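You operate a simulated robot arm through the tools that you are given. There is no shell and no other tool. Be economical: measure what you need, move in short steps, check, and stop when the job is done.

Carry out the task below with a simulated two-armed robot. There is one attempt and no reset: what you move stays moved.

Task
Fit the blue candle from the table drawer into the candlestick and stand it on the red placemat.
Fine: hold the candlestick while the candle goes in, and shut the drawer. Set down upright: candlestick.

It is judged by the outcome, as a careful person would: the job done as asked, and still so three seconds after it is handed in. It fails if anything else is knocked over, pushed out of place, dropped, spilled or broken.

Robot
Two 7-joint arms with two-finger parallel grippers on one trunk, on a base that drives. Base frame: it is fixed to the floor where the robot stands at the start and does not move with it; the origin is under the middle of the robot, x ahead of it, y to its left, z up; the surface under the hand at the start is at about z = 0.75. Lengths are in m, angles in rad, forces in N, time in s.
The left shoulder is at the start at [0.07, 0.163, 1.12], the right one opposite. With the tool pointing down near the work surface each hand reaches from about 0.38 to 0.88 m from the robot's upright axis, wherever it stands, measured 20 degrees to its own side. Places, roughly: candlestick socket [0.6, -0.2, 0.9]; red placemat [0.6, 0.1, 0.8]; screw peg [2.25, 4.25, 0.75]; table drawer [0.7, -0.1, 0.7]. Payload 3.43 kg a hand.
The tool frame of a hand sits at the grasp point between the pads (the TCP): z along the fingers, y along the line on which they close. The tips reach 0.034 m beyond it. Largest opening 0.128 m; finger width 0.024, thickness 0.012; the body of the gripper, 0.048 by 0.13 m, starts 0.096 m behind the TCP.
Orientation is told as [roll, pitch, yaw] about the base's x, y, z axes, in that order, counted from this pose: with the fingers straight down and closing along the base's y, the tool's x points along the base's -x, its y along +y and its z along -z.

Tools
- The arms move only by the tool send_rows. It takes "left_series", "right_series" or both (then of equal length, played together; a hand with none holds still); each is a list of rows, each an object of numbers (a shift or turn left out is 0, a gripper value left out holds the last): "jaw": the finger opening in m, from 0 to 0.128; "dx", "dy", "dz": the shift along the tool's x, y, z in units of 50 mm (1.0 is 50 mm); "rx", "ry", "rz": the turn, a rotation vector about the tool's x, y, z in units of 8 degrees (1.0 is 8 degrees). In form: [{"jaw": .., "dx": .., "dy": .., "dz": .., "rx": .., "ry": .., "rz": ..}, ...]. A call has 1 to 12 rows; each row shifts and turns the commanded pose from where the row before left it, along the tool's axes as they then stand. A call with a number of a shift or a turn outside -1 to 1 is refused whole. Each row takes 0.2 s and may step no farther than 0.05 m and 0.15 rad from the row before; otherwise, or with a gripper value out of range, the whole call is refused. Where a pose cannot be reached the arm comes as near as it can. A force on the tool above 40 N (or 10 N above the force at the start of the call, whichever is more), or a blocked arm, ends the call early, and 0.2 s more pass. The fingers move at their own pace (about 0.153 m/s each) and stop on an object; they squeeze with about 30 N. The grip force told is the motor's: it shows also when the fingers shut on nothing. Time passes only in rows, and 0.2 s behind the last, so rows that do not move let the fingers close. The reply holds the time, the measured pose of the TCP, the force on the tool along the base axes, the opening and the grip force, in the units named above and with some noise, with the torque about the TCP (base axes, N m) and any sound that the robot's microphone picked up.
- Cameras (640 x 400 px; columns grow to the right, rows downward): "scene" is now at [0.1286, -0.0199, 1.3315]; the picture's right is [-0.22, -0.98, 0.00], its down [-0.71, 0.16, -0.68] and it looks along [0.67, -0.15, -0.73] (base axes); focal length 214 px, centre (320, 200). "left" rides on the left gripper at [0.076, 0.011, -0.16] in its tool frame; the picture's right is [-0.15, 0.99, 0.00], its down [-0.88, -0.13, -0.46] and it looks along [-0.45, -0.07, 0.89] (tool axes); focal length 234 px, centre (320, 200). "right" rides on the right gripper at [0.076, -0.011, -0.16] in its tool frame; the picture's right is [0.15, 0.99, 0.00], its down [-0.88, 0.13, -0.46] and it looks along [-0.45, 0.07, 0.89] (tool axes); focal length 234 px, centre (320, 200). There is no depth. A picture from a camera that has moved, and an enlarged one, comes with that camera's place and axes in the base frame and with its lens.
- get_image(camera): a new picture of that camera. It takes no simulated time.
- raise_lower(by): slides the trunk up (or, below 0, down) by that many m; the arms and the scene camera ride with it, the base frame stays. It gives what a move gives, with no picture.
- drive_base(legs): drives the robot by 1 to 6 legs, each [ahead, left, turn to the left] in m, m and rad, along the robot's own axes; the way and the turn of a leg run together, so that a leg with both is an arc; at most 1.5 m and 3.142 rad a leg. The arms and the cameras ride along, it lands a little off, and it stops where it bumps. It gives what a move gives.
- turn_head(pan, tilt): turns the head with the scene camera to pan (to the left, within 1.501 rad either way) and tilt (down, from -0.506 to 1.204), counted from straight ahead of the robot. It gives what a move gives.
- zoom(camera, box): a new picture of the part [left, top, right, bottom] of that camera's present view, enlarged. It takes no simulated time.
- close_job(): hands the job in; it is judged then, once.

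Work in short steps. Places have to be worked out from the pictures, the camera data and where the tool is seen: move nearer, look again, correct. Check each grasp and each placing, and mend what went wrong. You have 120 turns and 92 pictures in all, those below and enlarged ones among them. Open the grippers and draw the arms clear of the work before you hand the job in, unless the task says otherwise; then end with one line.

The tools are called after "Request:" as name(argument=value, ...) on one line, values as JSON. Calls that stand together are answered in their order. send_rows: Moves the arms, as the interface text tells. Its arguments: {"type":"object","properties":{"left_series":{"type":"array","items":{"type":"object","properties":{"jaw":{"type":"number"},"dx":{"type":"number"},"dy":{"type":"number"},"dz":{"type":"number"},"rx":{"type":"number"},"ry":{"type":"number"},"rz":{"type":"number"}}}},"right_series":{"type":"array","items":{"type":"object","properties":{"jaw":{"type":"number"},"dx":{"type":"number"},"dy":{"type":"number"},"dz":{"type":"number"},"rx":{"type":"number"},"ry":{"type":"number"},"rz":{"type":"number"}}}}},"required":[]} The other tools are called the same way: raise_lower (by) slides the trunk up or down; drive_base (legs) drives the base; turn_head (pan, tilt) turns the head that bears the scene camera; get_image (camera) takes a picture; zoom (camera, box) takes an enlarged picture of a part of a camera's view; close_job () hands the job in.

At the start:

```text
t: 0.0
left_eef_pos: [0.5166, 0.07, 1.1984]
left_tcp_rot: [-0.001, 0.0, 0.004]
left_contact_force: [0.1, -0.2, 0.1]
left_ft_torque: [0.02, 0.01, 0.04]
left_grip_width: 0.1279
left_gripper_force: 0.0
right_eef_pos: [0.5698, -0.2996, 1.1996]
right_tcp_rot: [0.0, 0.001, 0.001]
right_contact_force: [0.1, -1.0, 0.1]
right_ft_torque: [0.0, 0.0, 0.02]
right_grip_width: 0.1279
right_gripper_force: 0.1
trunk travel left (down, up): [-0.6, 0.34]
robot x, y, heading: [0.0052, 0.0018, 0.001]
head pan, tilt: [-0.223, 0.82]
```

scene: 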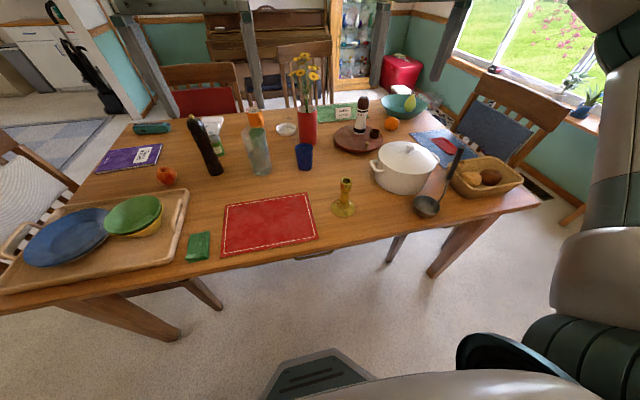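
right: 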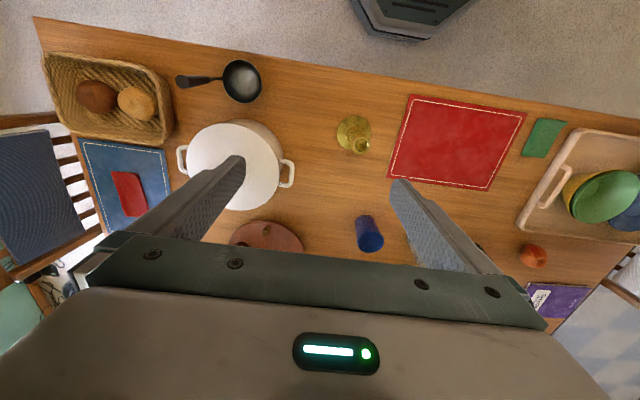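
left: 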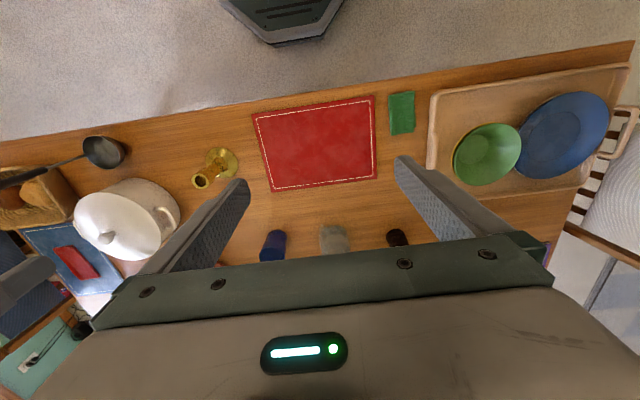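

I start by looking closely at the table's front edge, where the drawer handle seems to be, and at the candlestick.

Request:
zoom(camera="scene", box=[200, 160, 460, 320])

Request:
turn_head(pan=-0.15, tilt=1.1)

```text
2.46 times, centred on (330, 240) of scene
camera zoom: at [0.1286, -0.0199, 1.3315], right [-0.22, -0.98, 0.0], down [-0.71, 0.16, -0.68], along [0.67, -0.15, -0.73], focal length 528 px, centre (295, 102)
```

zoom: 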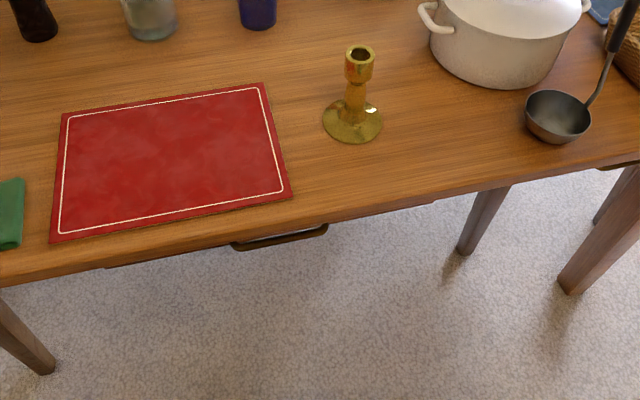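

```text
t: 0.8
left_eef_pos: [0.5171, 0.0685, 1.198]
left_tcp_rot: [0.001, -0.001, 0.002]
left_contact_force: [0.3, -0.4, 0.2]
left_ft_torque: [0.04, -0.01, 0.05]
left_grip_width: 0.1281
left_gripper_force: 0.0
right_eef_pos: [0.5688, -0.3005, 1.1994]
right_tcp_rot: [-0.001, 0.0, -0.002]
right_contact_force: [-0.6, 1.1, -0.1]
right_ft_torque: [0.02, 0.01, -0.01]
right_grip_width: 0.1282
right_gripper_force: 0.1
trunk travel left (down, up): [-0.6, 0.34]
robot x, y, heading: [-0.0004, -0.0028, -0.001]
head pan, tilt: [-0.15, 1.1]
```

The handle bar runs about y = -0.01 to -0.14 at x ≈ 0.46, z ≈ 0.70, and the table edge is nearly parallel to y. I back off 0.28 m so there is room for the drawer to come out.

Request:
drive_base(legs=[[-0.28, 0, 0]])

Request:
turn_head(pan=-0.1, tilt=0.8)

Request:
get_image(camera="scene")

Request:
zoom(camera="scene", box=[240, 130, 400, 230])

```text
t: 2.9
left_eef_pos: [0.2828, 0.0784, 1.1968]
left_tcp_rot: [-0.002, 0.004, -0.105]
left_contact_force: [-0.6, 0.8, -0.3]
left_ft_torque: [-0.02, 0.02, 0.01]
left_grip_width: 0.1279
left_gripper_force: 0.1
right_eef_pos: [0.2935, -0.2945, 1.199]
right_tcp_rot: [-0.002, -0.002, -0.104]
right_contact_force: [0.0, 0.3, 0.0]
right_ft_torque: [0.0, 0.01, 0.03]
right_grip_width: 0.128
right_gripper_force: 0.1
trunk travel left (down, up): [-0.6, 0.34]
robot x, y, heading: [-0.2353, 0.0625, -0.108]
head pan, tilt: [-0.15, 1.1]
stopped in leg 1: the robot was blocked; the commanded pose is now the measured one
```

```text
t: 3.7
left_eef_pos: [0.2808, 0.0751, 1.1983]
left_tcp_rot: [0.0, 0.001, -0.104]
left_contact_force: [0.0, -0.6, -0.5]
left_ft_torque: [0.03, 0.03, 0.02]
left_grip_width: 0.1282
left_gripper_force: 0.1
right_eef_pos: [0.2935, -0.2978, 1.1994]
right_tcp_rot: [0.001, -0.001, -0.107]
right_contact_force: [0.7, 0.0, 0.1]
right_ft_torque: [0.02, -0.01, 0.03]
right_grip_width: 0.1277
right_gripper_force: 0.1
trunk travel left (down, up): [-0.6, 0.34]
robot x, y, heading: [-0.2435, 0.0632, -0.103]
head pan, tilt: [-0.099, 0.799]
```

```text
87 pictures are left
camera scene: at [-0.1111, 0.0371, 1.3331], right [-0.2, -0.98, 0.0], down [-0.7, 0.15, -0.7], along [0.68, -0.14, -0.72], focal length 214 px, centre (320, 200)
```

scene: 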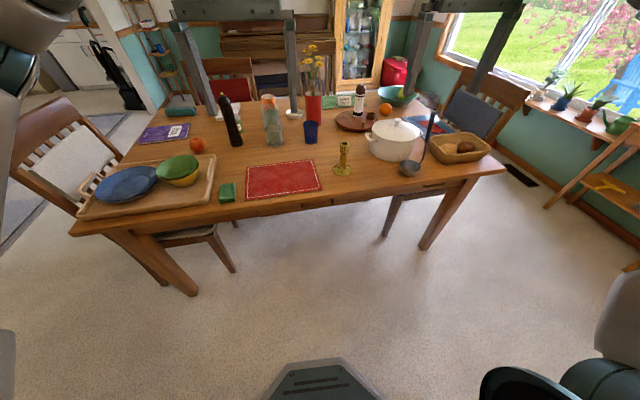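

```text
4.00 times, centred on (320, 180) of scene
camera zoom: at [-0.1111, 0.0371, 1.3331], right [-0.2, -0.98, 0.0], down [-0.7, 0.15, -0.7], along [0.68, -0.14, -0.72], focal length 858 px, centre (320, 280)
```

zoom: 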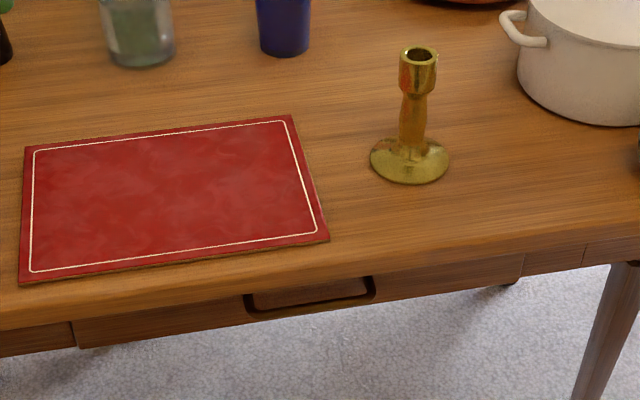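

I bumped something behind and stand turned by -0.10, so I straighten up a little forward. Then I lower the trunk to look at the drawer front from lower down.

Request:
drive_base(legs=[[0.04, 0, 0.103]])

Request:
raise_lower(by=-0.3)

Request:
turn_head(pan=-0.2, tilt=0.5)

Request:
get_image(camera="scene")

```text
t: 4.6
left_eef_pos: [0.3138, 0.1264, 1.1982]
left_tcp_rot: [0.0, 0.0, -0.004]
left_contact_force: [-0.3, -0.2, -0.3]
left_ft_torque: [-0.01, 0.0, 0.02]
left_grip_width: 0.1281
left_gripper_force: 0.0
right_eef_pos: [0.3628, -0.2445, 1.2]
right_tcp_rot: [0.0, -0.004, -0.006]
right_contact_force: [-0.1, 0.0, -0.4]
right_ft_torque: [0.01, -0.02, -0.03]
right_grip_width: 0.1279
right_gripper_force: 0.1
trunk travel left (down, up): [-0.6, 0.34]
robot x, y, heading: [-0.2041, 0.061, -0.005]
head pan, tilt: [-0.099, 0.799]
```

```text
t: 7.6
left_eef_pos: [0.3134, 0.1274, 0.9002]
left_tcp_rot: [-0.002, 0.001, -0.005]
left_contact_force: [-0.6, 0.2, -0.4]
left_ft_torque: [0.01, 0.0, 0.01]
left_grip_width: 0.1283
left_gripper_force: 0.0
right_eef_pos: [0.3642, -0.2433, 0.8991]
right_tcp_rot: [0.001, 0.002, -0.005]
right_contact_force: [-0.2, 0.3, 1.4]
right_ft_torque: [0.02, -0.01, 0.0]
right_grip_width: 0.1281
right_gripper_force: 0.1
trunk travel left (down, up): [-0.3, 0.64]
robot x, y, heading: [-0.203, 0.0596, -0.004]
head pan, tilt: [-0.099, 0.799]
```

```text
t: 8.4
left_eef_pos: [0.3141, 0.1251, 0.8983]
left_tcp_rot: [0.0, 0.0, -0.005]
left_contact_force: [-0.1, 0.8, -0.6]
left_ft_torque: [0.02, -0.02, -0.03]
left_grip_width: 0.1283
left_gripper_force: 0.0
right_eef_pos: [0.3633, -0.243, 0.8995]
right_tcp_rot: [0.0, 0.001, -0.005]
right_contact_force: [-0.1, 0.1, 0.0]
right_ft_torque: [0.0, 0.01, 0.02]
right_grip_width: 0.1279
right_gripper_force: 0.0
trunk travel left (down, up): [-0.3, 0.64]
robot x, y, heading: [-0.203, 0.0589, -0.005]
head pan, tilt: [-0.201, 0.499]
```

```text
85 pictures are left
camera scene: at [-0.0632, 0.0379, 1.059], right [-0.2, -0.98, 0.0], down [-0.47, 0.1, -0.88], along [0.86, -0.18, -0.48], focal length 214 px, centre (320, 200)
```

scene: 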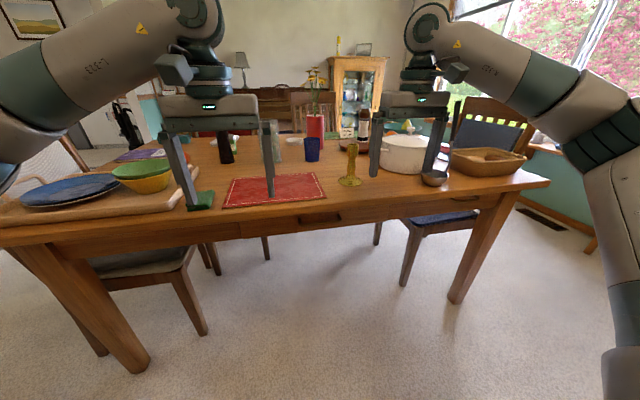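

Request:
zoom(camera="scene", box=[240, 180, 400, 280])

```text
4.00 times, centred on (320, 230) of scene
camera zoom: at [-0.0632, 0.0379, 1.059], right [-0.2, -0.98, 0.0], down [-0.47, 0.1, -0.88], along [0.86, -0.18, -0.48], focal length 858 px, centre (320, 80)
```

zoom: 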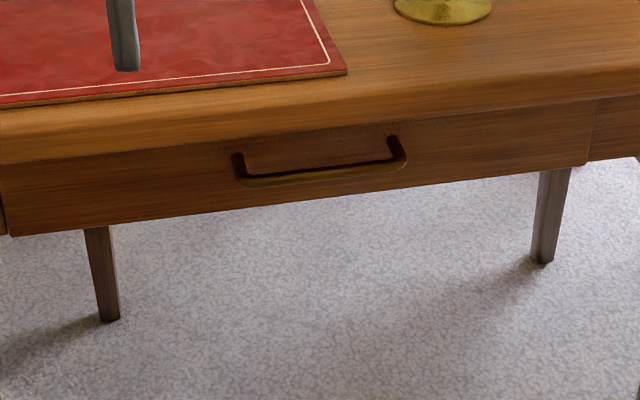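

The bar is at about x=0.48, y≈-0.076, z≈0.675, with the drawer front at x≈0.51 and the table underside at z≈0.72. I'll grip it with a level tool whose fingers close vertically, so first I pitch the right hand up to point along +x.

Request:
send_rows(right_series=[{"jaw": 0.05, "ry": -1}, {"ry": -1}, {"ry": -1}, {"ry": -1}, {"ry": -1}, {"ry": -1}, {"ry": -1}, {"ry": -1}, {"ry": -1}, {"ry": -1}, {"ry": -1}, {"ry": -0.25}])

```text
t: 11.0
left_eef_pos: [0.3149, 0.126, 0.8987]
left_tcp_rot: [0.0, 0.001, -0.005]
left_contact_force: [0.6, 1.1, -0.3]
left_ft_torque: [0.02, -0.01, -0.01]
left_grip_width: 0.1277
left_gripper_force: 0.1
right_eef_pos: [0.392, -0.2503, 0.9109]
right_tcp_rot: [-3.019, -1.57, 3.016]
right_contact_force: [0.5, -0.6, 0.7]
right_ft_torque: [0.0, -0.03, -0.01]
right_grip_width: 0.0501
right_gripper_force: 0.0
right hand out of reach, approached as far as the arm can: row 10, 11
trunk travel left (down, up): [-0.3, 0.64]
robot x, y, heading: [-0.2032, 0.0603, -0.006]
head pan, tilt: [-0.201, 0.499]
```

Pitch is reached (the arm shifted slightly). Now I roll the hand 90° so the fingers close vertically.

Request:
send_rows(right_series=[{"rz": 1}, {"rz": 1}, {"rz": 1}, {"rz": 1}, {"rz": 1}, {"rz": 1}, {"rz": 1}, {"rz": 1}, {"rz": 1}, {"rz": 1}, {"rz": 1}, {"rz": 0.25}])

```text
t: 13.6
left_eef_pos: [0.3165, 0.1263, 0.8979]
left_tcp_rot: [0.0, 0.0, -0.007]
left_contact_force: [0.5, -0.4, 0.7]
left_ft_torque: [-0.02, 0.0, -0.01]
left_grip_width: 0.128
left_gripper_force: 0.1
right_eef_pos: [0.392, -0.2509, 0.9099]
right_tcp_rot: [1.572, 0.001, -1.577]
right_contact_force: [0.4, -0.2, 0.2]
right_ft_torque: [-0.03, 0.0, 0.0]
right_grip_width: 0.0498
right_gripper_force: 0.0
right hand out of reach, approached as far as the arm can: row 2
trunk travel left (down, up): [-0.3, 0.64]
robot x, y, heading: [-0.2025, 0.0576, -0.0]
head pan, tilt: [-0.201, 0.499]
```

The tool now has x=+Y, y=+Z, z=+X. I move it in front of the handle at z≈0.675, still short of the table edge.

Request:
send_rows(right_series=[{"dy": -0.95}, {"dy": -0.95}, {"dy": -0.95}, {"dy": -0.95}, {"dy": -0.9}, {"dx": 0.9}, {"dx": 0.9}, {"dx": 0.9}, {"dx": 0.8}])

Request:
get_image(camera="right")

Request:
get_image(camera="scene")

```text
t: 15.6
left_eef_pos: [0.3134, 0.1252, 0.8992]
left_tcp_rot: [0.0, 0.001, -0.006]
left_contact_force: [1.0, -0.1, 0.6]
left_ft_torque: [0.03, 0.0, 0.01]
left_grip_width: 0.128
left_gripper_force: 0.1
right_eef_pos: [0.4009, -0.2524, 0.8764]
right_tcp_rot: [1.569, 0.002, -1.576]
right_contact_force: [-0.6, 0.2, 0.0]
right_ft_torque: [0.0, 0.01, -0.04]
right_grip_width: 0.0499
right_gripper_force: 0.0
right hand out of reach, approached as far as the arm can: row 1, 2, 3, 4, 5, 6, 7, 8, 9
trunk travel left (down, up): [-0.3, 0.64]
robot x, y, heading: [-0.2044, 0.0591, -0.004]
head pan, tilt: [-0.201, 0.499]
```

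```text
83 pictures are left
camera right: at [0.2419, -0.1752, 0.8656], right [0.0, 0.15, 0.99], down [-0.46, -0.88, 0.13], along [0.89, -0.46, 0.07], focal length 234 px, centre (320, 200)
```

right: 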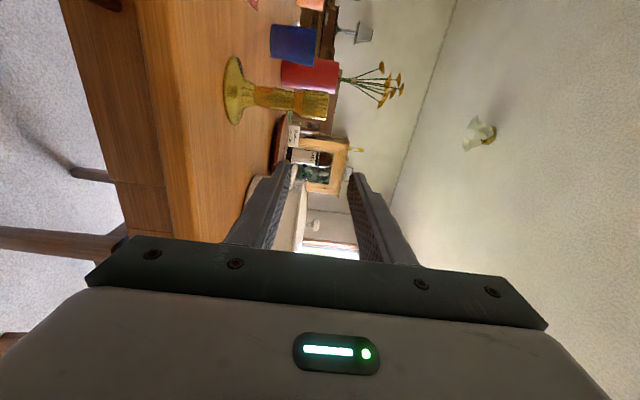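

```text
82 pictures are left
camera scene: at [-0.0633, 0.0379, 1.0591], right [-0.2, -0.98, 0.0], down [-0.47, 0.1, -0.88], along [0.86, -0.18, -0.48], focal length 214 px, centre (320, 200)
```

scene: 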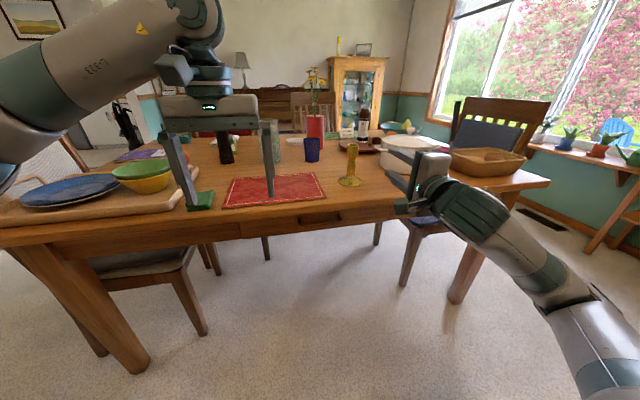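

The arm can't get lower or further in relative to the trunk. I'll use the trunk and base instead: down 0.2 m, then left 0.175 m, and look again.

Request:
raise_lower(by=-0.2)

Request:
drive_base(legs=[[-0.01, 0.175, 0]])

Request:
get_image(camera="right")

Request:
get_image(camera="scene")

```text
t: 17.8
left_eef_pos: [0.3145, 0.1265, 0.6987]
left_tcp_rot: [0.0, 0.0, -0.005]
left_contact_force: [0.1, 0.2, 0.2]
left_ft_torque: [-0.05, -0.03, 0.01]
left_grip_width: 0.1283
left_gripper_force: 0.1
right_eef_pos: [0.4004, -0.252, 0.6771]
right_tcp_rot: [1.57, -0.001, -1.575]
right_contact_force: [0.0, -0.3, -0.4]
right_ft_torque: [0.03, 0.01, -0.02]
right_grip_width: 0.05
right_gripper_force: 0.0
trunk travel left (down, up): [-0.1, 0.84]
robot x, y, heading: [-0.2034, 0.0608, -0.004]
head pan, tilt: [-0.201, 0.499]
```

```text
t: 19.3
left_eef_pos: [0.3047, 0.3026, 0.6988]
left_tcp_rot: [-0.001, 0.0, -0.007]
left_contact_force: [0.1, 0.2, -0.7]
left_ft_torque: [-0.01, 0.02, -0.02]
left_grip_width: 0.1281
left_gripper_force: 0.0
right_eef_pos: [0.3915, -0.077, 0.6772]
right_tcp_rot: [1.57, 0.0, -1.58]
right_contact_force: [-0.6, -0.3, 0.6]
right_ft_torque: [-0.01, 0.0, 0.02]
right_grip_width: 0.05
right_gripper_force: 0.1
trunk travel left (down, up): [-0.1, 0.84]
robot x, y, heading: [-0.2088, 0.2358, -0.007]
head pan, tilt: [-0.201, 0.499]
```

```text
81 pictures are left
camera right: at [0.2321, -0.0003, 0.6656], right [0.0, 0.15, 0.99], down [-0.46, -0.88, 0.13], along [0.89, -0.46, 0.07], focal length 234 px, centre (320, 200)
```

right: 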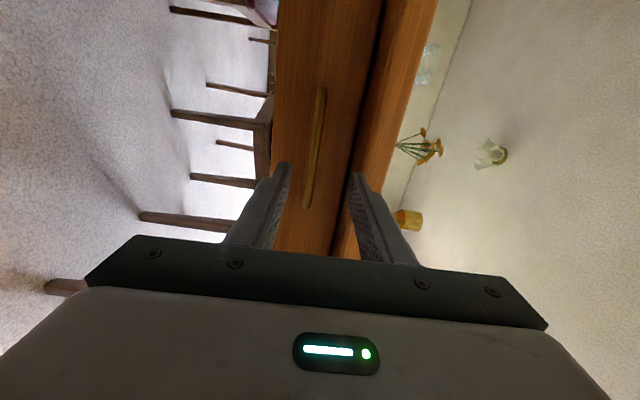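

```text
80 pictures are left
camera scene: at [-0.0722, 0.214, 0.8591], right [-0.21, -0.98, 0.0], down [-0.47, 0.1, -0.88], along [0.86, -0.18, -0.48], focal length 214 px, centre (320, 200)
```

scene: 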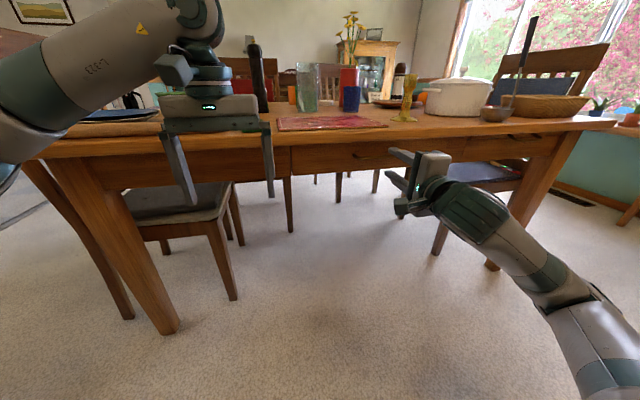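

The right camera puts the bar at z≈0.67, centred about y≈-0.07. I lower 6 mm, narrow the jaw to clear the tabletop underside, then drive forward about 0.075 m.

Request:
raise_lower(by=-0.006)

Request:
send_rows(right_series=[{"jaw": 0.038}, {"jaw": 0.038}])

Request:
drive_base(legs=[[0.05, 0, 0]])

Request:
get_image(camera="right")

```text
t: 19.8
left_eef_pos: [0.3051, 0.3001, 0.6922]
left_tcp_rot: [-0.001, 0.001, -0.011]
left_contact_force: [-0.3, 0.0, 0.2]
left_ft_torque: [-0.01, -0.01, 0.0]
left_grip_width: 0.1281
left_gripper_force: 0.2
right_eef_pos: [0.3916, -0.0772, 0.6713]
right_tcp_rot: [1.57, -0.001, -1.579]
right_contact_force: [0.4, -0.5, 0.4]
right_ft_torque: [0.02, 0.02, -0.01]
right_grip_width: 0.0499
right_gripper_force: 0.2
trunk travel left (down, up): [-0.094, 0.846]
robot x, y, heading: [-0.21, 0.2338, -0.007]
head pan, tilt: [-0.201, 0.499]
```

```text
t: 20.4
left_eef_pos: [0.3051, 0.3014, 0.6918]
left_tcp_rot: [-0.002, 0.001, -0.008]
left_contact_force: [0.5, -0.2, 0.8]
left_ft_torque: [-0.01, -0.04, 0.0]
left_grip_width: 0.128
left_gripper_force: 0.0
right_eef_pos: [0.3903, -0.0776, 0.6719]
right_tcp_rot: [1.571, 0.001, -1.58]
right_contact_force: [-0.2, -0.5, 0.5]
right_ft_torque: [0.03, 0.0, 0.0]
right_grip_width: 0.0382
right_gripper_force: 0.0
trunk travel left (down, up): [-0.094, 0.846]
robot x, y, heading: [-0.21, 0.2348, -0.008]
head pan, tilt: [-0.201, 0.499]
```

```text
t: 21.4
left_eef_pos: [0.3573, 0.3001, 0.6921]
left_tcp_rot: [-0.002, 0.001, -0.009]
left_contact_force: [-0.1, 0.4, 0.9]
left_ft_torque: [0.0, 0.02, 0.0]
left_grip_width: 0.128
left_gripper_force: 0.0
right_eef_pos: [0.4411, -0.0784, 0.6708]
right_tcp_rot: [1.57, 0.001, -1.579]
right_contact_force: [0.3, -0.1, 0.9]
right_ft_torque: [0.01, 0.0, 0.0]
right_grip_width: 0.0377
right_gripper_force: 0.1
trunk travel left (down, up): [-0.094, 0.846]
robot x, y, heading: [-0.1609, 0.2313, -0.005]
head pan, tilt: [-0.201, 0.499]
```

```text
79 pictures are left
camera right: at [0.2832, -0.0012, 0.6595], right [0.0, 0.15, 0.99], down [-0.46, -0.88, 0.13], along [0.89, -0.46, 0.07], focal length 234 px, centre (320, 200)
```

right: 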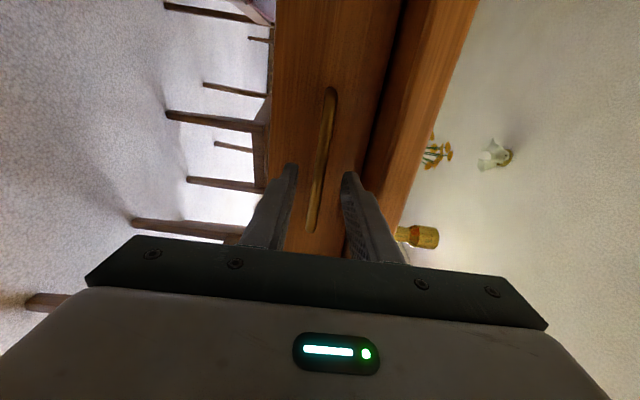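

The bar is between the fingers. I drive 2.5 cm more and close.

Request:
drive_base(legs=[[0.024, 0, 0]])

Request:
send_rows(right_series=[{"jaw": 0.0}, {"jaw": 0.0}, {"jaw": 0.0}])

Request:
get_image(camera="right")

```text
t: 22.2
left_eef_pos: [0.3806, 0.2979, 0.6915]
left_tcp_rot: [0.001, 0.001, -0.008]
left_contact_force: [-0.2, 0.0, 0.2]
left_ft_torque: [-0.02, 0.0, -0.02]
left_grip_width: 0.1279
left_gripper_force: 0.0
right_eef_pos: [0.4651, -0.0783, 0.6712]
right_tcp_rot: [1.57, -0.001, -1.583]
right_contact_force: [-0.5, -0.7, -0.1]
right_ft_torque: [0.01, -0.04, 0.01]
right_grip_width: 0.0381
right_gripper_force: 0.2
trunk travel left (down, up): [-0.094, 0.846]
robot x, y, heading: [-0.1348, 0.2351, -0.009]
head pan, tilt: [-0.201, 0.499]
```

```text
t: 23.0
left_eef_pos: [0.3807, 0.2991, 0.6923]
left_tcp_rot: [-0.002, 0.002, -0.009]
left_contact_force: [0.3, 0.1, -0.7]
left_ft_torque: [0.01, 0.04, 0.02]
left_grip_width: 0.128
left_gripper_force: 0.0
right_eef_pos: [0.465, -0.0783, 0.67]
right_tcp_rot: [1.57, 0.0, -1.58]
right_contact_force: [-6.7, 1.2, -8.2]
right_ft_torque: [0.0, 0.16, -0.23]
right_grip_width: 0.0108
right_gripper_force: 44.0
trunk travel left (down, up): [-0.094, 0.846]
robot x, y, heading: [-0.1374, 0.2335, -0.011]
head pan, tilt: [-0.201, 0.499]
```

```text
78 pictures are left
camera right: at [0.3067, -0.0016, 0.659], right [0.0, 0.15, 0.99], down [-0.46, -0.88, 0.13], along [0.89, -0.46, 0.07], focal length 234 px, centre (320, 200)
```

right: 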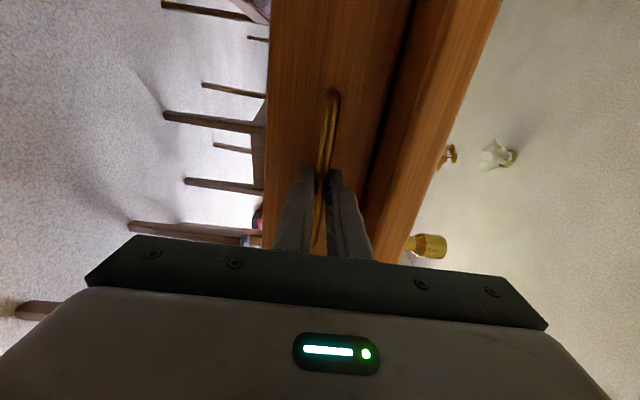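

The handle is gripped (opening 0.011, 44 N). I pull by driving the base back 0.10 m.

Request:
drive_base(legs=[[-0.1, 0, 0]])

Request:
get_image(camera="scene")

```text
t: 24.1
left_eef_pos: [0.2841, 0.2985, 0.6911]
left_tcp_rot: [-0.001, 0.002, -0.013]
left_contact_force: [0.0, -0.1, -0.5]
left_ft_torque: [0.0, 0.03, 0.02]
left_grip_width: 0.1283
left_gripper_force: 0.0
right_eef_pos: [0.3668, -0.079, 0.6701]
right_tcp_rot: [1.569, 0.0, -1.583]
right_contact_force: [1.8, 4.5, -8.5]
right_ft_torque: [0.0, 0.15, 0.77]
right_grip_width: 0.0108
right_gripper_force: 44.1
trunk travel left (down, up): [-0.094, 0.846]
robot x, y, heading: [-0.232, 0.2381, -0.014]
head pan, tilt: [-0.201, 0.499]
```

```text
77 pictures are left
camera scene: at [-0.095, 0.2138, 0.853], right [-0.21, -0.98, 0.0], down [-0.47, 0.1, -0.88], along [0.86, -0.19, -0.48], focal length 214 px, centre (320, 200)
```

scene: 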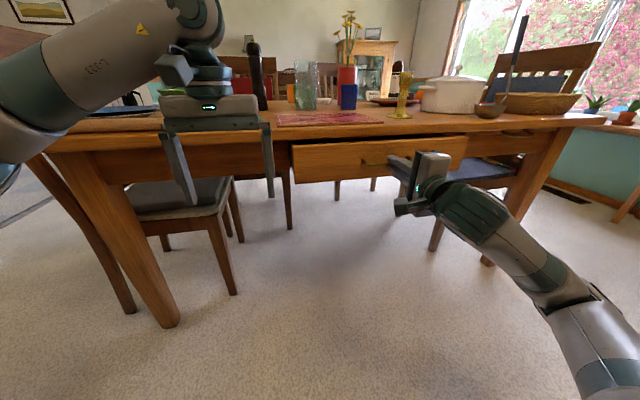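

The drawer is coming out. Before backing more, I look to the sides and behind for obstacles.

Request:
turn_head(pan=1.5, tilt=0.5)

Request:
get_image(camera="scene")

Request:
turn_head(pan=-1.5, tilt=0.5)

Request:
get_image(camera="scene")

```text
t: 25.9
left_eef_pos: [0.2828, 0.2983, 0.6926]
left_tcp_rot: [-0.001, 0.001, -0.012]
left_contact_force: [-0.3, 0.6, -0.1]
left_ft_torque: [0.03, 0.02, -0.03]
left_grip_width: 0.128
left_gripper_force: 0.0
right_eef_pos: [0.3676, -0.0782, 0.6707]
right_tcp_rot: [1.569, 0.002, -1.583]
right_contact_force: [1.5, 0.0, -5.1]
right_ft_torque: [-0.06, 0.09, -0.06]
right_grip_width: 0.0107
right_gripper_force: 44.1
trunk travel left (down, up): [-0.094, 0.846]
robot x, y, heading: [-0.2334, 0.2371, -0.015]
head pan, tilt: [1.499, 0.499]
```

```text
76 pictures are left
camera scene: at [-0.1764, 0.3237, 0.8531], right [1.0, -0.09, 0.0], down [-0.04, -0.48, -0.88], along [0.07, 0.87, -0.48], focal length 214 px, centre (320, 200)
```

scene: 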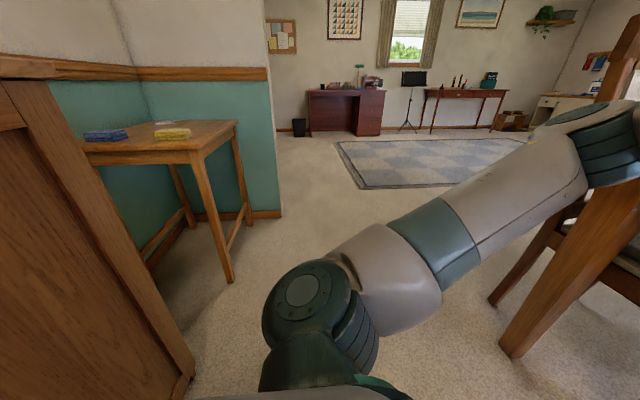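

```text
t: 28.4
left_eef_pos: [0.2835, 0.2983, 0.6917]
left_tcp_rot: [0.0, 0.001, -0.013]
left_contact_force: [0.8, 0.2, -0.3]
left_ft_torque: [0.0, 0.02, 0.0]
left_grip_width: 0.128
left_gripper_force: 0.0
right_eef_pos: [0.3661, -0.0784, 0.6697]
right_tcp_rot: [1.569, 0.0, -1.582]
right_contact_force: [-0.2, 0.6, -6.5]
right_ft_torque: [-0.02, 0.07, 0.01]
right_grip_width: 0.0104
right_gripper_force: 44.9
trunk travel left (down, up): [-0.094, 0.846]
robot x, y, heading: [-0.2348, 0.2351, -0.011]
head pan, tilt: [-1.499, 0.499]
```

```text
75 pictures are left
camera scene: at [-0.1788, 0.1422, 0.853], right [-1.0, -0.06, 0.0], down [-0.03, 0.48, -0.88], along [0.05, -0.88, -0.48], focal length 214 px, centre (320, 200)
```

scene: 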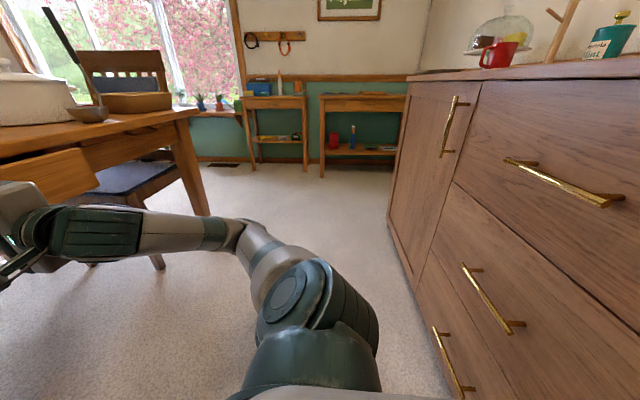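

There's a sideboard right behind, so no more backing. I try pulling further with the arm itself, and look down from above.

Request:
send_rows(right_series=[{"dz": -0.4}, {"dz": -0.4}, {"dz": -0.4}])

Request:
turn_head(pan=-0.5, tilt=0.7)

Request:
get_image(camera="scene")

```text
t: 29.2
left_eef_pos: [0.2833, 0.3005, 0.693]
left_tcp_rot: [-0.001, 0.003, -0.011]
left_contact_force: [0.3, -0.1, 0.8]
left_ft_torque: [-0.04, -0.01, 0.03]
left_grip_width: 0.1281
left_gripper_force: 0.1
right_eef_pos: [0.365, -0.0802, 0.6706]
right_tcp_rot: [1.556, 0.0, -1.569]
right_contact_force: [-1.8, 2.0, -7.8]
right_ft_torque: [0.02, 0.29, -0.62]
right_grip_width: 0.0107
right_gripper_force: 44.3
right hand out of reach, approached as far as the arm can: row 1, 2, 3
trunk travel left (down, up): [-0.094, 0.846]
robot x, y, heading: [-0.2367, 0.2351, -0.013]
head pan, tilt: [-1.499, 0.499]
stopped in row 3 (right hand): the force on the tool passed its limit at 42 N (the readings are from after the stop); the commanded pose is now the measured one
```

```text
t: 30.5
left_eef_pos: [0.2836, 0.2996, 0.6907]
left_tcp_rot: [0.0, 0.003, -0.01]
left_contact_force: [0.8, 0.0, 0.0]
left_ft_torque: [0.03, 0.02, 0.03]
left_grip_width: 0.128
left_gripper_force: 0.1
right_eef_pos: [0.3655, -0.0785, 0.6699]
right_tcp_rot: [1.556, 0.0, -1.57]
right_contact_force: [-2.8, 7.0, -17.8]
right_ft_torque: [0.0, 0.33, 0.17]
right_grip_width: 0.0107
right_gripper_force: 44.6
trunk travel left (down, up): [-0.094, 0.846]
robot x, y, heading: [-0.2372, 0.2331, -0.01]
head pan, tilt: [-0.499, 0.7]
```

```text
74 pictures are left
camera scene: at [-0.1094, 0.192, 0.8351], right [-0.49, -0.87, 0.0], down [-0.56, 0.32, -0.76], along [0.67, -0.37, -0.65], focal length 214 px, centre (320, 200)
```

scene: 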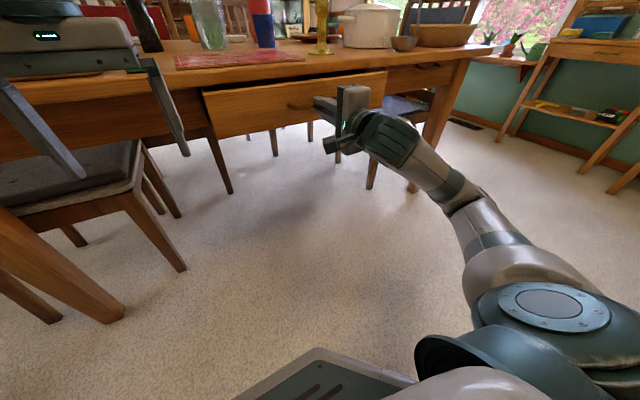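

Arm can't retract more. The opened fingers also straddle the handle's end post, so I open and drive right to slide off the handle sideways, then raise the trunk to look into the drawer.

Request:
send_rows(right_series=[{"jaw": 0.06}, {"jaw": 0.06}])

Request:
drive_base(legs=[[-0.003, -0.17, 0.01]])

Request:
raise_lower(by=0.45)

Request:
turn_head(pan=-0.2, tilt=0.9)

Request:
get_image(camera="scene")

```text
t: 31.1
left_eef_pos: [0.2827, 0.2993, 0.6927]
left_tcp_rot: [-0.001, 0.004, -0.011]
left_contact_force: [-0.1, 0.0, -0.2]
left_ft_torque: [-0.02, 0.0, 0.0]
left_grip_width: 0.1277
left_gripper_force: 0.0
right_eef_pos: [0.3641, -0.0797, 0.6733]
right_tcp_rot: [1.563, 0.0, -1.571]
right_contact_force: [-0.5, 0.3, 0.3]
right_ft_torque: [0.0, -0.03, 0.01]
right_grip_width: 0.0602
right_gripper_force: 0.1
trunk travel left (down, up): [-0.094, 0.846]
robot x, y, heading: [-0.2347, 0.2394, -0.011]
head pan, tilt: [-0.499, 0.7]
```

```text
t: 32.5
left_eef_pos: [0.2778, 0.1406, 0.692]
left_tcp_rot: [-0.001, 0.002, 0.001]
left_contact_force: [0.0, -0.5, -0.3]
left_ft_torque: [-0.02, 0.0, -0.02]
left_grip_width: 0.1278
left_gripper_force: 0.0
right_eef_pos: [0.3635, -0.239, 0.6721]
right_tcp_rot: [1.56, 0.0, -1.56]
right_contact_force: [0.1, 1.3, -0.3]
right_ft_torque: [-0.01, 0.0, 0.02]
right_grip_width: 0.0599
right_gripper_force: 0.1
trunk travel left (down, up): [-0.094, 0.846]
robot x, y, heading: [-0.2376, 0.0733, 0.002]
head pan, tilt: [-0.499, 0.7]
```

```text
refused: 0.45 is not a number from -0.4 to 0.4
```

```text
t: 33.3
left_eef_pos: [0.2771, 0.1407, 0.6928]
left_tcp_rot: [0.001, 0.001, 0.001]
left_contact_force: [0.0, -0.4, -1.2]
left_ft_torque: [-0.03, -0.01, -0.01]
left_grip_width: 0.1279
left_gripper_force: 0.0
right_eef_pos: [0.3639, -0.2389, 0.6725]
right_tcp_rot: [1.561, -0.001, -1.559]
right_contact_force: [-0.4, -0.3, -0.4]
right_ft_torque: [-0.02, 0.03, 0.0]
right_grip_width: 0.0602
right_gripper_force: 0.0
trunk travel left (down, up): [-0.094, 0.846]
robot x, y, heading: [-0.2378, 0.0736, -0.003]
head pan, tilt: [-0.201, 0.901]
```

```text
73 pictures are left
camera scene: at [-0.1146, 0.0534, 0.8193], right [-0.2, -0.98, 0.0], down [-0.77, 0.16, -0.62], along [0.61, -0.12, -0.78], focal length 214 px, centre (320, 200)
```

scene: 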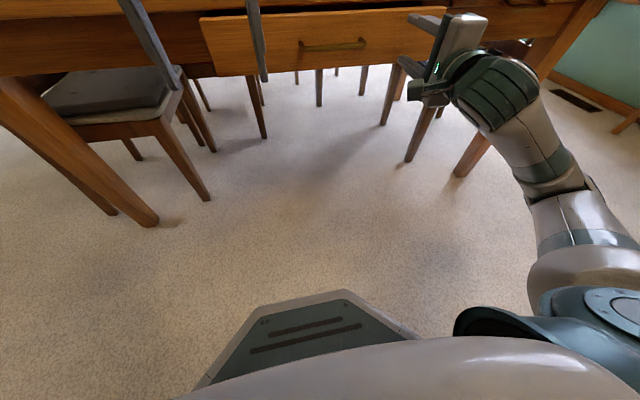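

Clean off the handle; now I raise the trunk 0.4 m and look in.

Request:
raise_lower(by=0.4)

Request:
turn_head(pan=-0.2, tilt=0.9)

Request:
get_image(camera="scene")

Request:
zoom(camera="scene", box=[220, 130, 420, 255])

```text
t: 37.1
left_eef_pos: [0.2778, 0.1403, 1.0918]
left_tcp_rot: [0.001, 0.002, -0.001]
left_contact_force: [0.9, -0.3, 0.9]
left_ft_torque: [0.0, 0.0, -0.02]
left_grip_width: 0.1278
left_gripper_force: 0.0
right_eef_pos: [0.3641, -0.2394, 1.0711]
right_tcp_rot: [1.56, -0.001, -1.559]
right_contact_force: [0.3, 0.8, -0.5]
right_ft_torque: [-0.02, -0.01, 0.0]
right_grip_width: 0.0599
right_gripper_force: 0.0
trunk travel left (down, up): [-0.494, 0.446]
robot x, y, heading: [-0.2389, 0.0742, -0.006]
head pan, tilt: [-0.201, 0.901]
```

```text
t: 37.8
left_eef_pos: [0.2784, 0.1397, 1.0928]
left_tcp_rot: [0.0, 0.002, 0.0]
left_contact_force: [-0.3, -0.1, 0.0]
left_ft_torque: [-0.01, -0.02, 0.0]
left_grip_width: 0.128
left_gripper_force: 0.0
right_eef_pos: [0.3629, -0.2398, 1.0716]
right_tcp_rot: [1.56, -0.002, -1.561]
right_contact_force: [0.1, -0.4, -0.2]
right_ft_torque: [0.0, -0.02, -0.03]
right_grip_width: 0.06
right_gripper_force: 0.1
trunk travel left (down, up): [-0.494, 0.446]
robot x, y, heading: [-0.2389, 0.0719, -0.001]
head pan, tilt: [-0.201, 0.901]
```

```text
72 pictures are left
camera scene: at [-0.1145, 0.0534, 1.2192], right [-0.2, -0.98, 0.0], down [-0.77, 0.16, -0.62], along [0.61, -0.12, -0.78], focal length 214 px, centre (320, 200)
```

scene: 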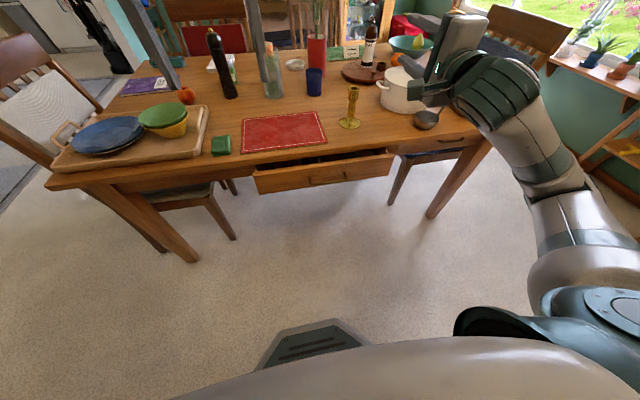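

```text
3.20 times, centred on (320, 192) of scene
camera zoom: at [-0.1145, 0.0534, 1.2192], right [-0.2, -0.98, 0.0], down [-0.77, 0.16, -0.62], along [0.61, -0.12, -0.78], focal length 686 px, centre (320, 224)
```

zoom: 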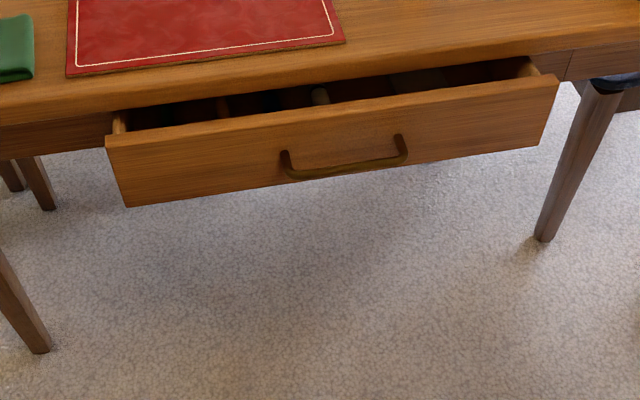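

The drawer is open ~0.10 m with things inside; the handle bar is now at x≈0.377, clear of the table edge. I turn the right hand to point straight down, closing along x, to hook the bar from above.

Request:
send_rows(right_series=[{"rx": 1}, {"rx": 1}, {"rx": 1}, {"rx": 1}, {"rx": 1}, {"rx": 1}, {"rx": 1}, {"rx": 1}, {"rx": 1}, {"rx": 1}, {"rx": 1}, {"rx": 0.25}])

```text
t: 40.4
left_eef_pos: [0.2767, 0.1391, 1.0919]
left_tcp_rot: [-0.001, 0.002, 0.0]
left_contact_force: [0.0, 0.4, 0.5]
left_ft_torque: [0.0, 0.01, 0.0]
left_grip_width: 0.1279
left_gripper_force: 0.0
right_eef_pos: [0.3627, -0.2384, 1.0724]
right_tcp_rot: [-0.014, 0.0, -1.56]
right_contact_force: [0.6, 1.0, -0.5]
right_ft_torque: [-0.01, 0.04, 0.0]
right_grip_width: 0.06
right_gripper_force: 0.1
trunk travel left (down, up): [-0.494, 0.446]
robot x, y, heading: [-0.2364, 0.0717, -0.005]
head pan, tilt: [-0.201, 0.901]
```

Tool is down, closing along x. I move above the handle to z≈0.78 and look.

Request:
send_rows(right_series=[{"dx": 0.9, "jaw": 0.05}, {"dx": 0.9}, {"dx": 0.9}, {"dx": 0.55}, {"dz": 0.9}, {"dz": 0.9}, {"dz": 0.9}, {"dz": 0.9}, {"dz": 0.9}, {"dz": 0.9}, {"dz": 0.4}])

Request:
get_image(camera="right")

Request:
zoom(camera="scene", box=[220, 100, 420, 225])

```text
t: 42.8
left_eef_pos: [0.2777, 0.1404, 1.0914]
left_tcp_rot: [0.0, 0.002, 0.0]
left_contact_force: [-0.2, 0.0, 0.4]
left_ft_torque: [-0.03, -0.03, 0.0]
left_grip_width: 0.1278
left_gripper_force: 0.1
right_eef_pos: [0.3578, -0.079, 0.7793]
right_tcp_rot: [-0.011, -0.001, -1.561]
right_contact_force: [-0.3, 0.9, -0.3]
right_ft_torque: [-0.01, 0.01, 0.02]
right_grip_width: 0.0503
right_gripper_force: 0.1
trunk travel left (down, up): [-0.494, 0.446]
robot x, y, heading: [-0.2408, 0.0715, -0.002]
head pan, tilt: [-0.201, 0.901]
```

```text
70 pictures are left
camera right: at [0.3484, -0.003, 0.9395], right [0.99, 0.16, -0.01], down [0.14, -0.88, 0.46], along [0.06, -0.45, -0.89], focal length 234 px, centre (320, 200)
```

right: 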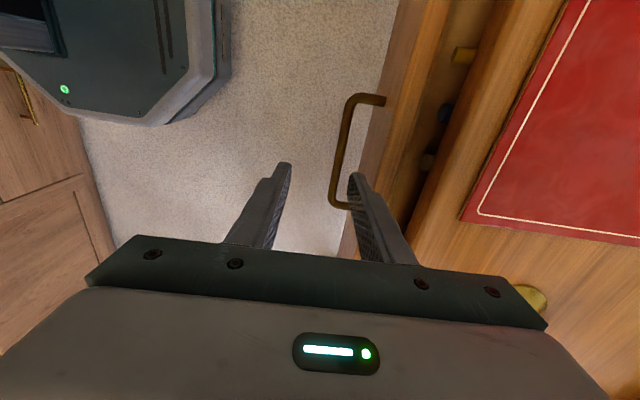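

```text
3.20 times, centred on (320, 162) of scene
camera zoom: at [-0.1144, 0.0536, 1.2193], right [-0.2, -0.98, 0.0], down [-0.77, 0.16, -0.62], along [0.61, -0.12, -0.78], focal length 686 px, centre (320, 320)
```

zoom: 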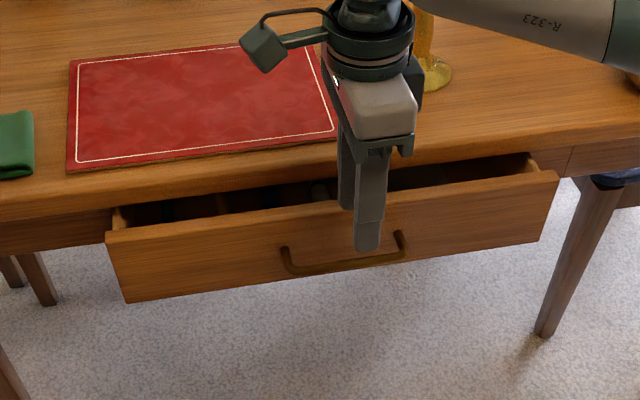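

Bar at x≈0.380, drawer face ≈0.412; the gap centre is ≈0.398. I shift +1 cm in x so the inner finger enters the gap, and go down to z≈0.692.

Request:
send_rows(right_series=[{"dy": 0.2}, {"dz": 0.5}, {"dz": 0.5}, {"dz": 0.4}, {"dz": 0.35}])

Request:
get_image(camera="right")

```text
t: 44.0
left_eef_pos: [0.2783, 0.1389, 1.0925]
left_tcp_rot: [0.0, 0.001, -0.001]
left_contact_force: [0.6, 0.0, 1.3]
left_ft_torque: [0.01, -0.05, -0.02]
left_grip_width: 0.1282
left_gripper_force: 0.1
right_eef_pos: [0.3669, -0.0779, 0.692]
right_tcp_rot: [-0.01, -0.001, -1.56]
right_contact_force: [-0.6, 0.3, 0.6]
right_ft_torque: [0.02, 0.0, -0.02]
right_grip_width: 0.05
right_gripper_force: 0.1
trunk travel left (down, up): [-0.494, 0.446]
robot x, y, heading: [-0.2395, 0.0736, 0.001]
head pan, tilt: [-0.201, 0.901]
```

```text
68 pictures are left
camera right: at [0.3576, -0.0011, 0.8523], right [0.99, 0.16, -0.01], down [0.14, -0.88, 0.45], along [0.06, -0.45, -0.89], focal length 234 px, centre (320, 200)
```

right: 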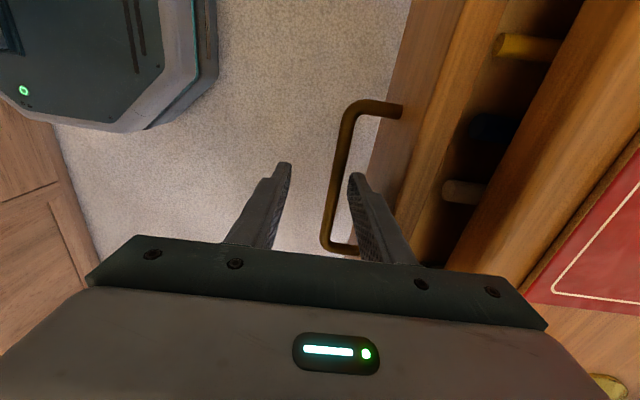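

The inner finger is behind the bar, and I see yellow, dark blue and white candle ends. I close on the bar and pull about 0.15 m.

Request:
send_rows(right_series=[{"jaw": 0.0}, {"jaw": 0.0}, {"dy": -0.4}, {"dy": -0.5}, {"dy": -0.5}, {"dy": -0.5}, {"dy": -0.5}, {"dy": -0.5}])

Request:
zoom(camera="scene", box=[220, 100, 420, 225])

```text
t: 45.6
left_eef_pos: [0.2776, 0.1407, 1.0929]
left_tcp_rot: [-0.001, 0.002, 0.002]
left_contact_force: [-0.7, -0.2, 1.0]
left_ft_torque: [0.03, 0.0, -0.02]
left_grip_width: 0.1278
left_gripper_force: 0.0
right_eef_pos: [0.2459, -0.0772, 0.693]
right_tcp_rot: [-0.015, 0.001, -1.556]
right_contact_force: [-0.9, 6.5, -17.9]
right_ft_torque: [-0.3, -0.11, -0.43]
right_grip_width: 0.0108
right_gripper_force: 44.2
trunk travel left (down, up): [-0.494, 0.446]
robot x, y, heading: [-0.2368, 0.0745, -0.002]
head pan, tilt: [-0.201, 0.901]
stopped in row 8 (right hand): the force on the tool passed its limit at 43 N (the readings are from after the stop); the commanded pose is now the measured one
```

```text
3.20 times, centred on (320, 162) of scene
camera zoom: at [-0.1146, 0.054, 1.2193], right [-0.2, -0.98, 0.0], down [-0.77, 0.16, -0.62], along [0.61, -0.12, -0.78], focal length 686 px, centre (320, 320)
```

zoom: 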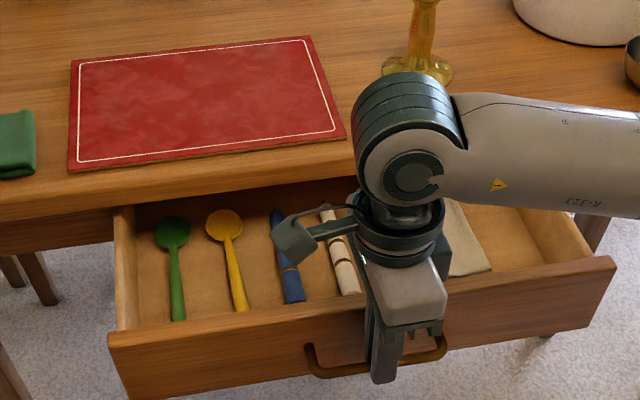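

The drawer is well open (~0.23 m); a blue candle lies next to a white one, roughly along x. I release the handle and lift the right hand away, then look in.

Request:
send_rows(right_series=[{"jaw": 0.05}, {"jaw": 0.05, "dz": -0.2}, {"dz": -0.8}, {"dz": -0.9}, {"dz": -0.9, "dx": -0.5}, {"dz": -0.9, "dx": -0.9}, {"dz": -0.5, "dx": -0.9}, {"dx": -0.9}, {"dx": -0.9}])

Request:
zoom(camera="scene", box=[240, 110, 400, 210])

Request:
get_image(camera="left")

```text
refused: row 5 steps farther than a row can; nothing moved
```

```text
4.00 times, centred on (320, 160) of scene
camera zoom: at [-0.1146, 0.054, 1.2193], right [-0.2, -0.98, 0.0], down [-0.77, 0.16, -0.62], along [0.61, -0.12, -0.78], focal length 858 px, centre (320, 360)
```

zoom: 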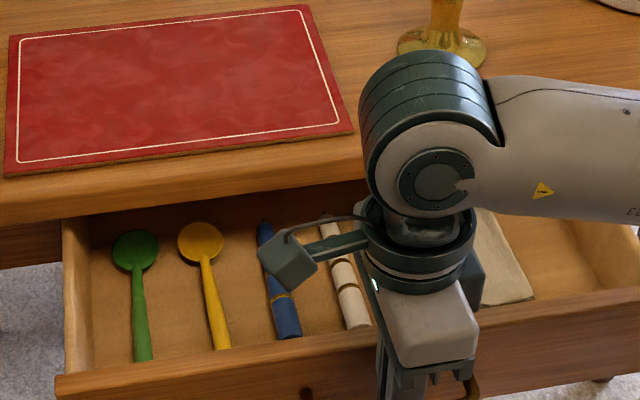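

```text
65 pictures are left
camera left: at [0.2009, 0.152, 1.2507], right [0.14, 0.99, 0.0], down [0.88, -0.13, 0.45], along [0.45, -0.07, -0.89], focal length 234 px, centre (320, 200)
```

left: 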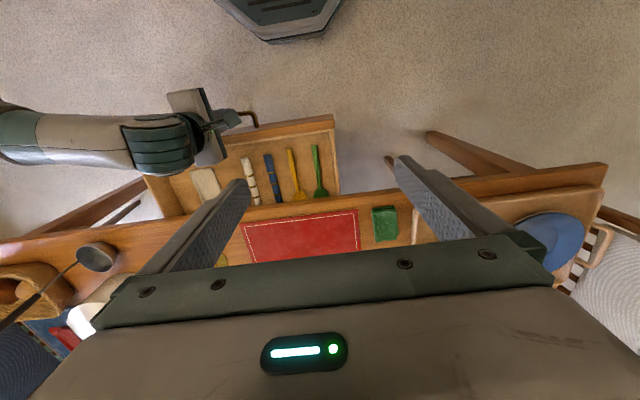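

Diagonal rows were too long; I redo the release with separate moves.

Request:
send_rows(right_series=[{"jaw": 0.05}, {"jaw": 0.05, "dz": -0.2}, {"dz": -0.8}, {"dz": -0.9}, {"dz": -0.9}, {"dz": -0.9}, {"dz": -0.5}, {"dx": -0.9}, {"dx": -0.9}, {"dx": -0.9}, {"dx": -0.9}, {"dx": -0.5}])

Request:
zoom(camera="scene", box=[240, 110, 400, 210])

Request:
zoom(camera="left", box=[180, 100, 372, 220])

```text
t: 48.2
left_eef_pos: [0.2771, 0.1417, 1.0929]
left_tcp_rot: [0.0, 0.002, 0.001]
left_contact_force: [0.8, 0.3, -0.4]
left_ft_torque: [-0.01, 0.02, -0.01]
left_grip_width: 0.1278
left_gripper_force: 0.0
right_eef_pos: [0.2512, -0.2864, 0.9015]
right_tcp_rot: [-0.014, 0.002, -1.556]
right_contact_force: [0.0, -0.2, 0.0]
right_ft_torque: [0.0, 0.0, 0.01]
right_grip_width: 0.0501
right_gripper_force: 0.1
trunk travel left (down, up): [-0.494, 0.446]
robot x, y, heading: [-0.2374, 0.0687, 0.005]
head pan, tilt: [-0.201, 0.901]
```

```text
4.00 times, centred on (320, 160) of scene
camera zoom: at [-0.1146, 0.0538, 1.2192], right [-0.2, -0.98, 0.0], down [-0.77, 0.16, -0.62], along [0.61, -0.12, -0.78], focal length 858 px, centre (320, 360)
```

zoom: 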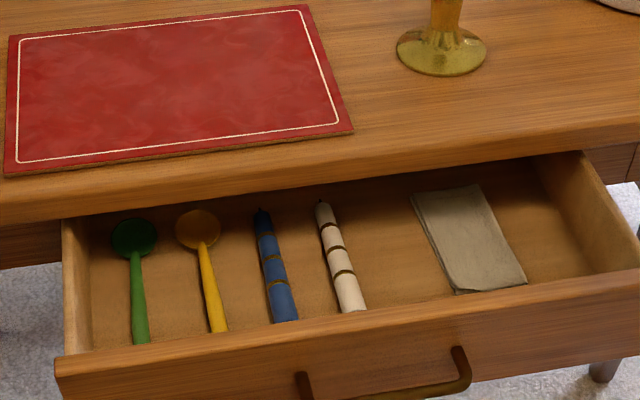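

```text
3.33 times, centred on (276, 160) of left
camera zoom: at [0.201, 0.1519, 1.2505], right [0.14, 0.99, 0.0], down [0.88, -0.13, 0.45], along [0.45, -0.07, -0.89], focal length 781 px, centre (467, 333)
```

zoom: 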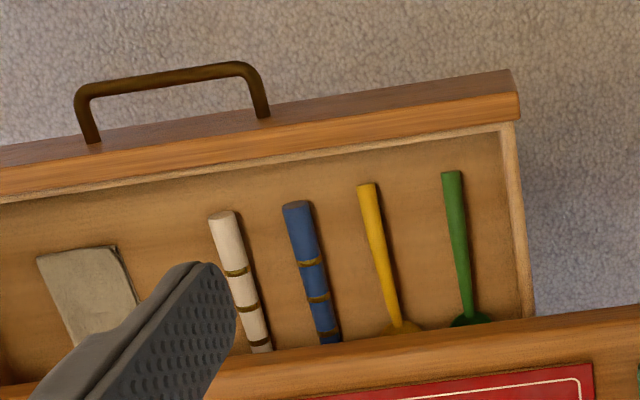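

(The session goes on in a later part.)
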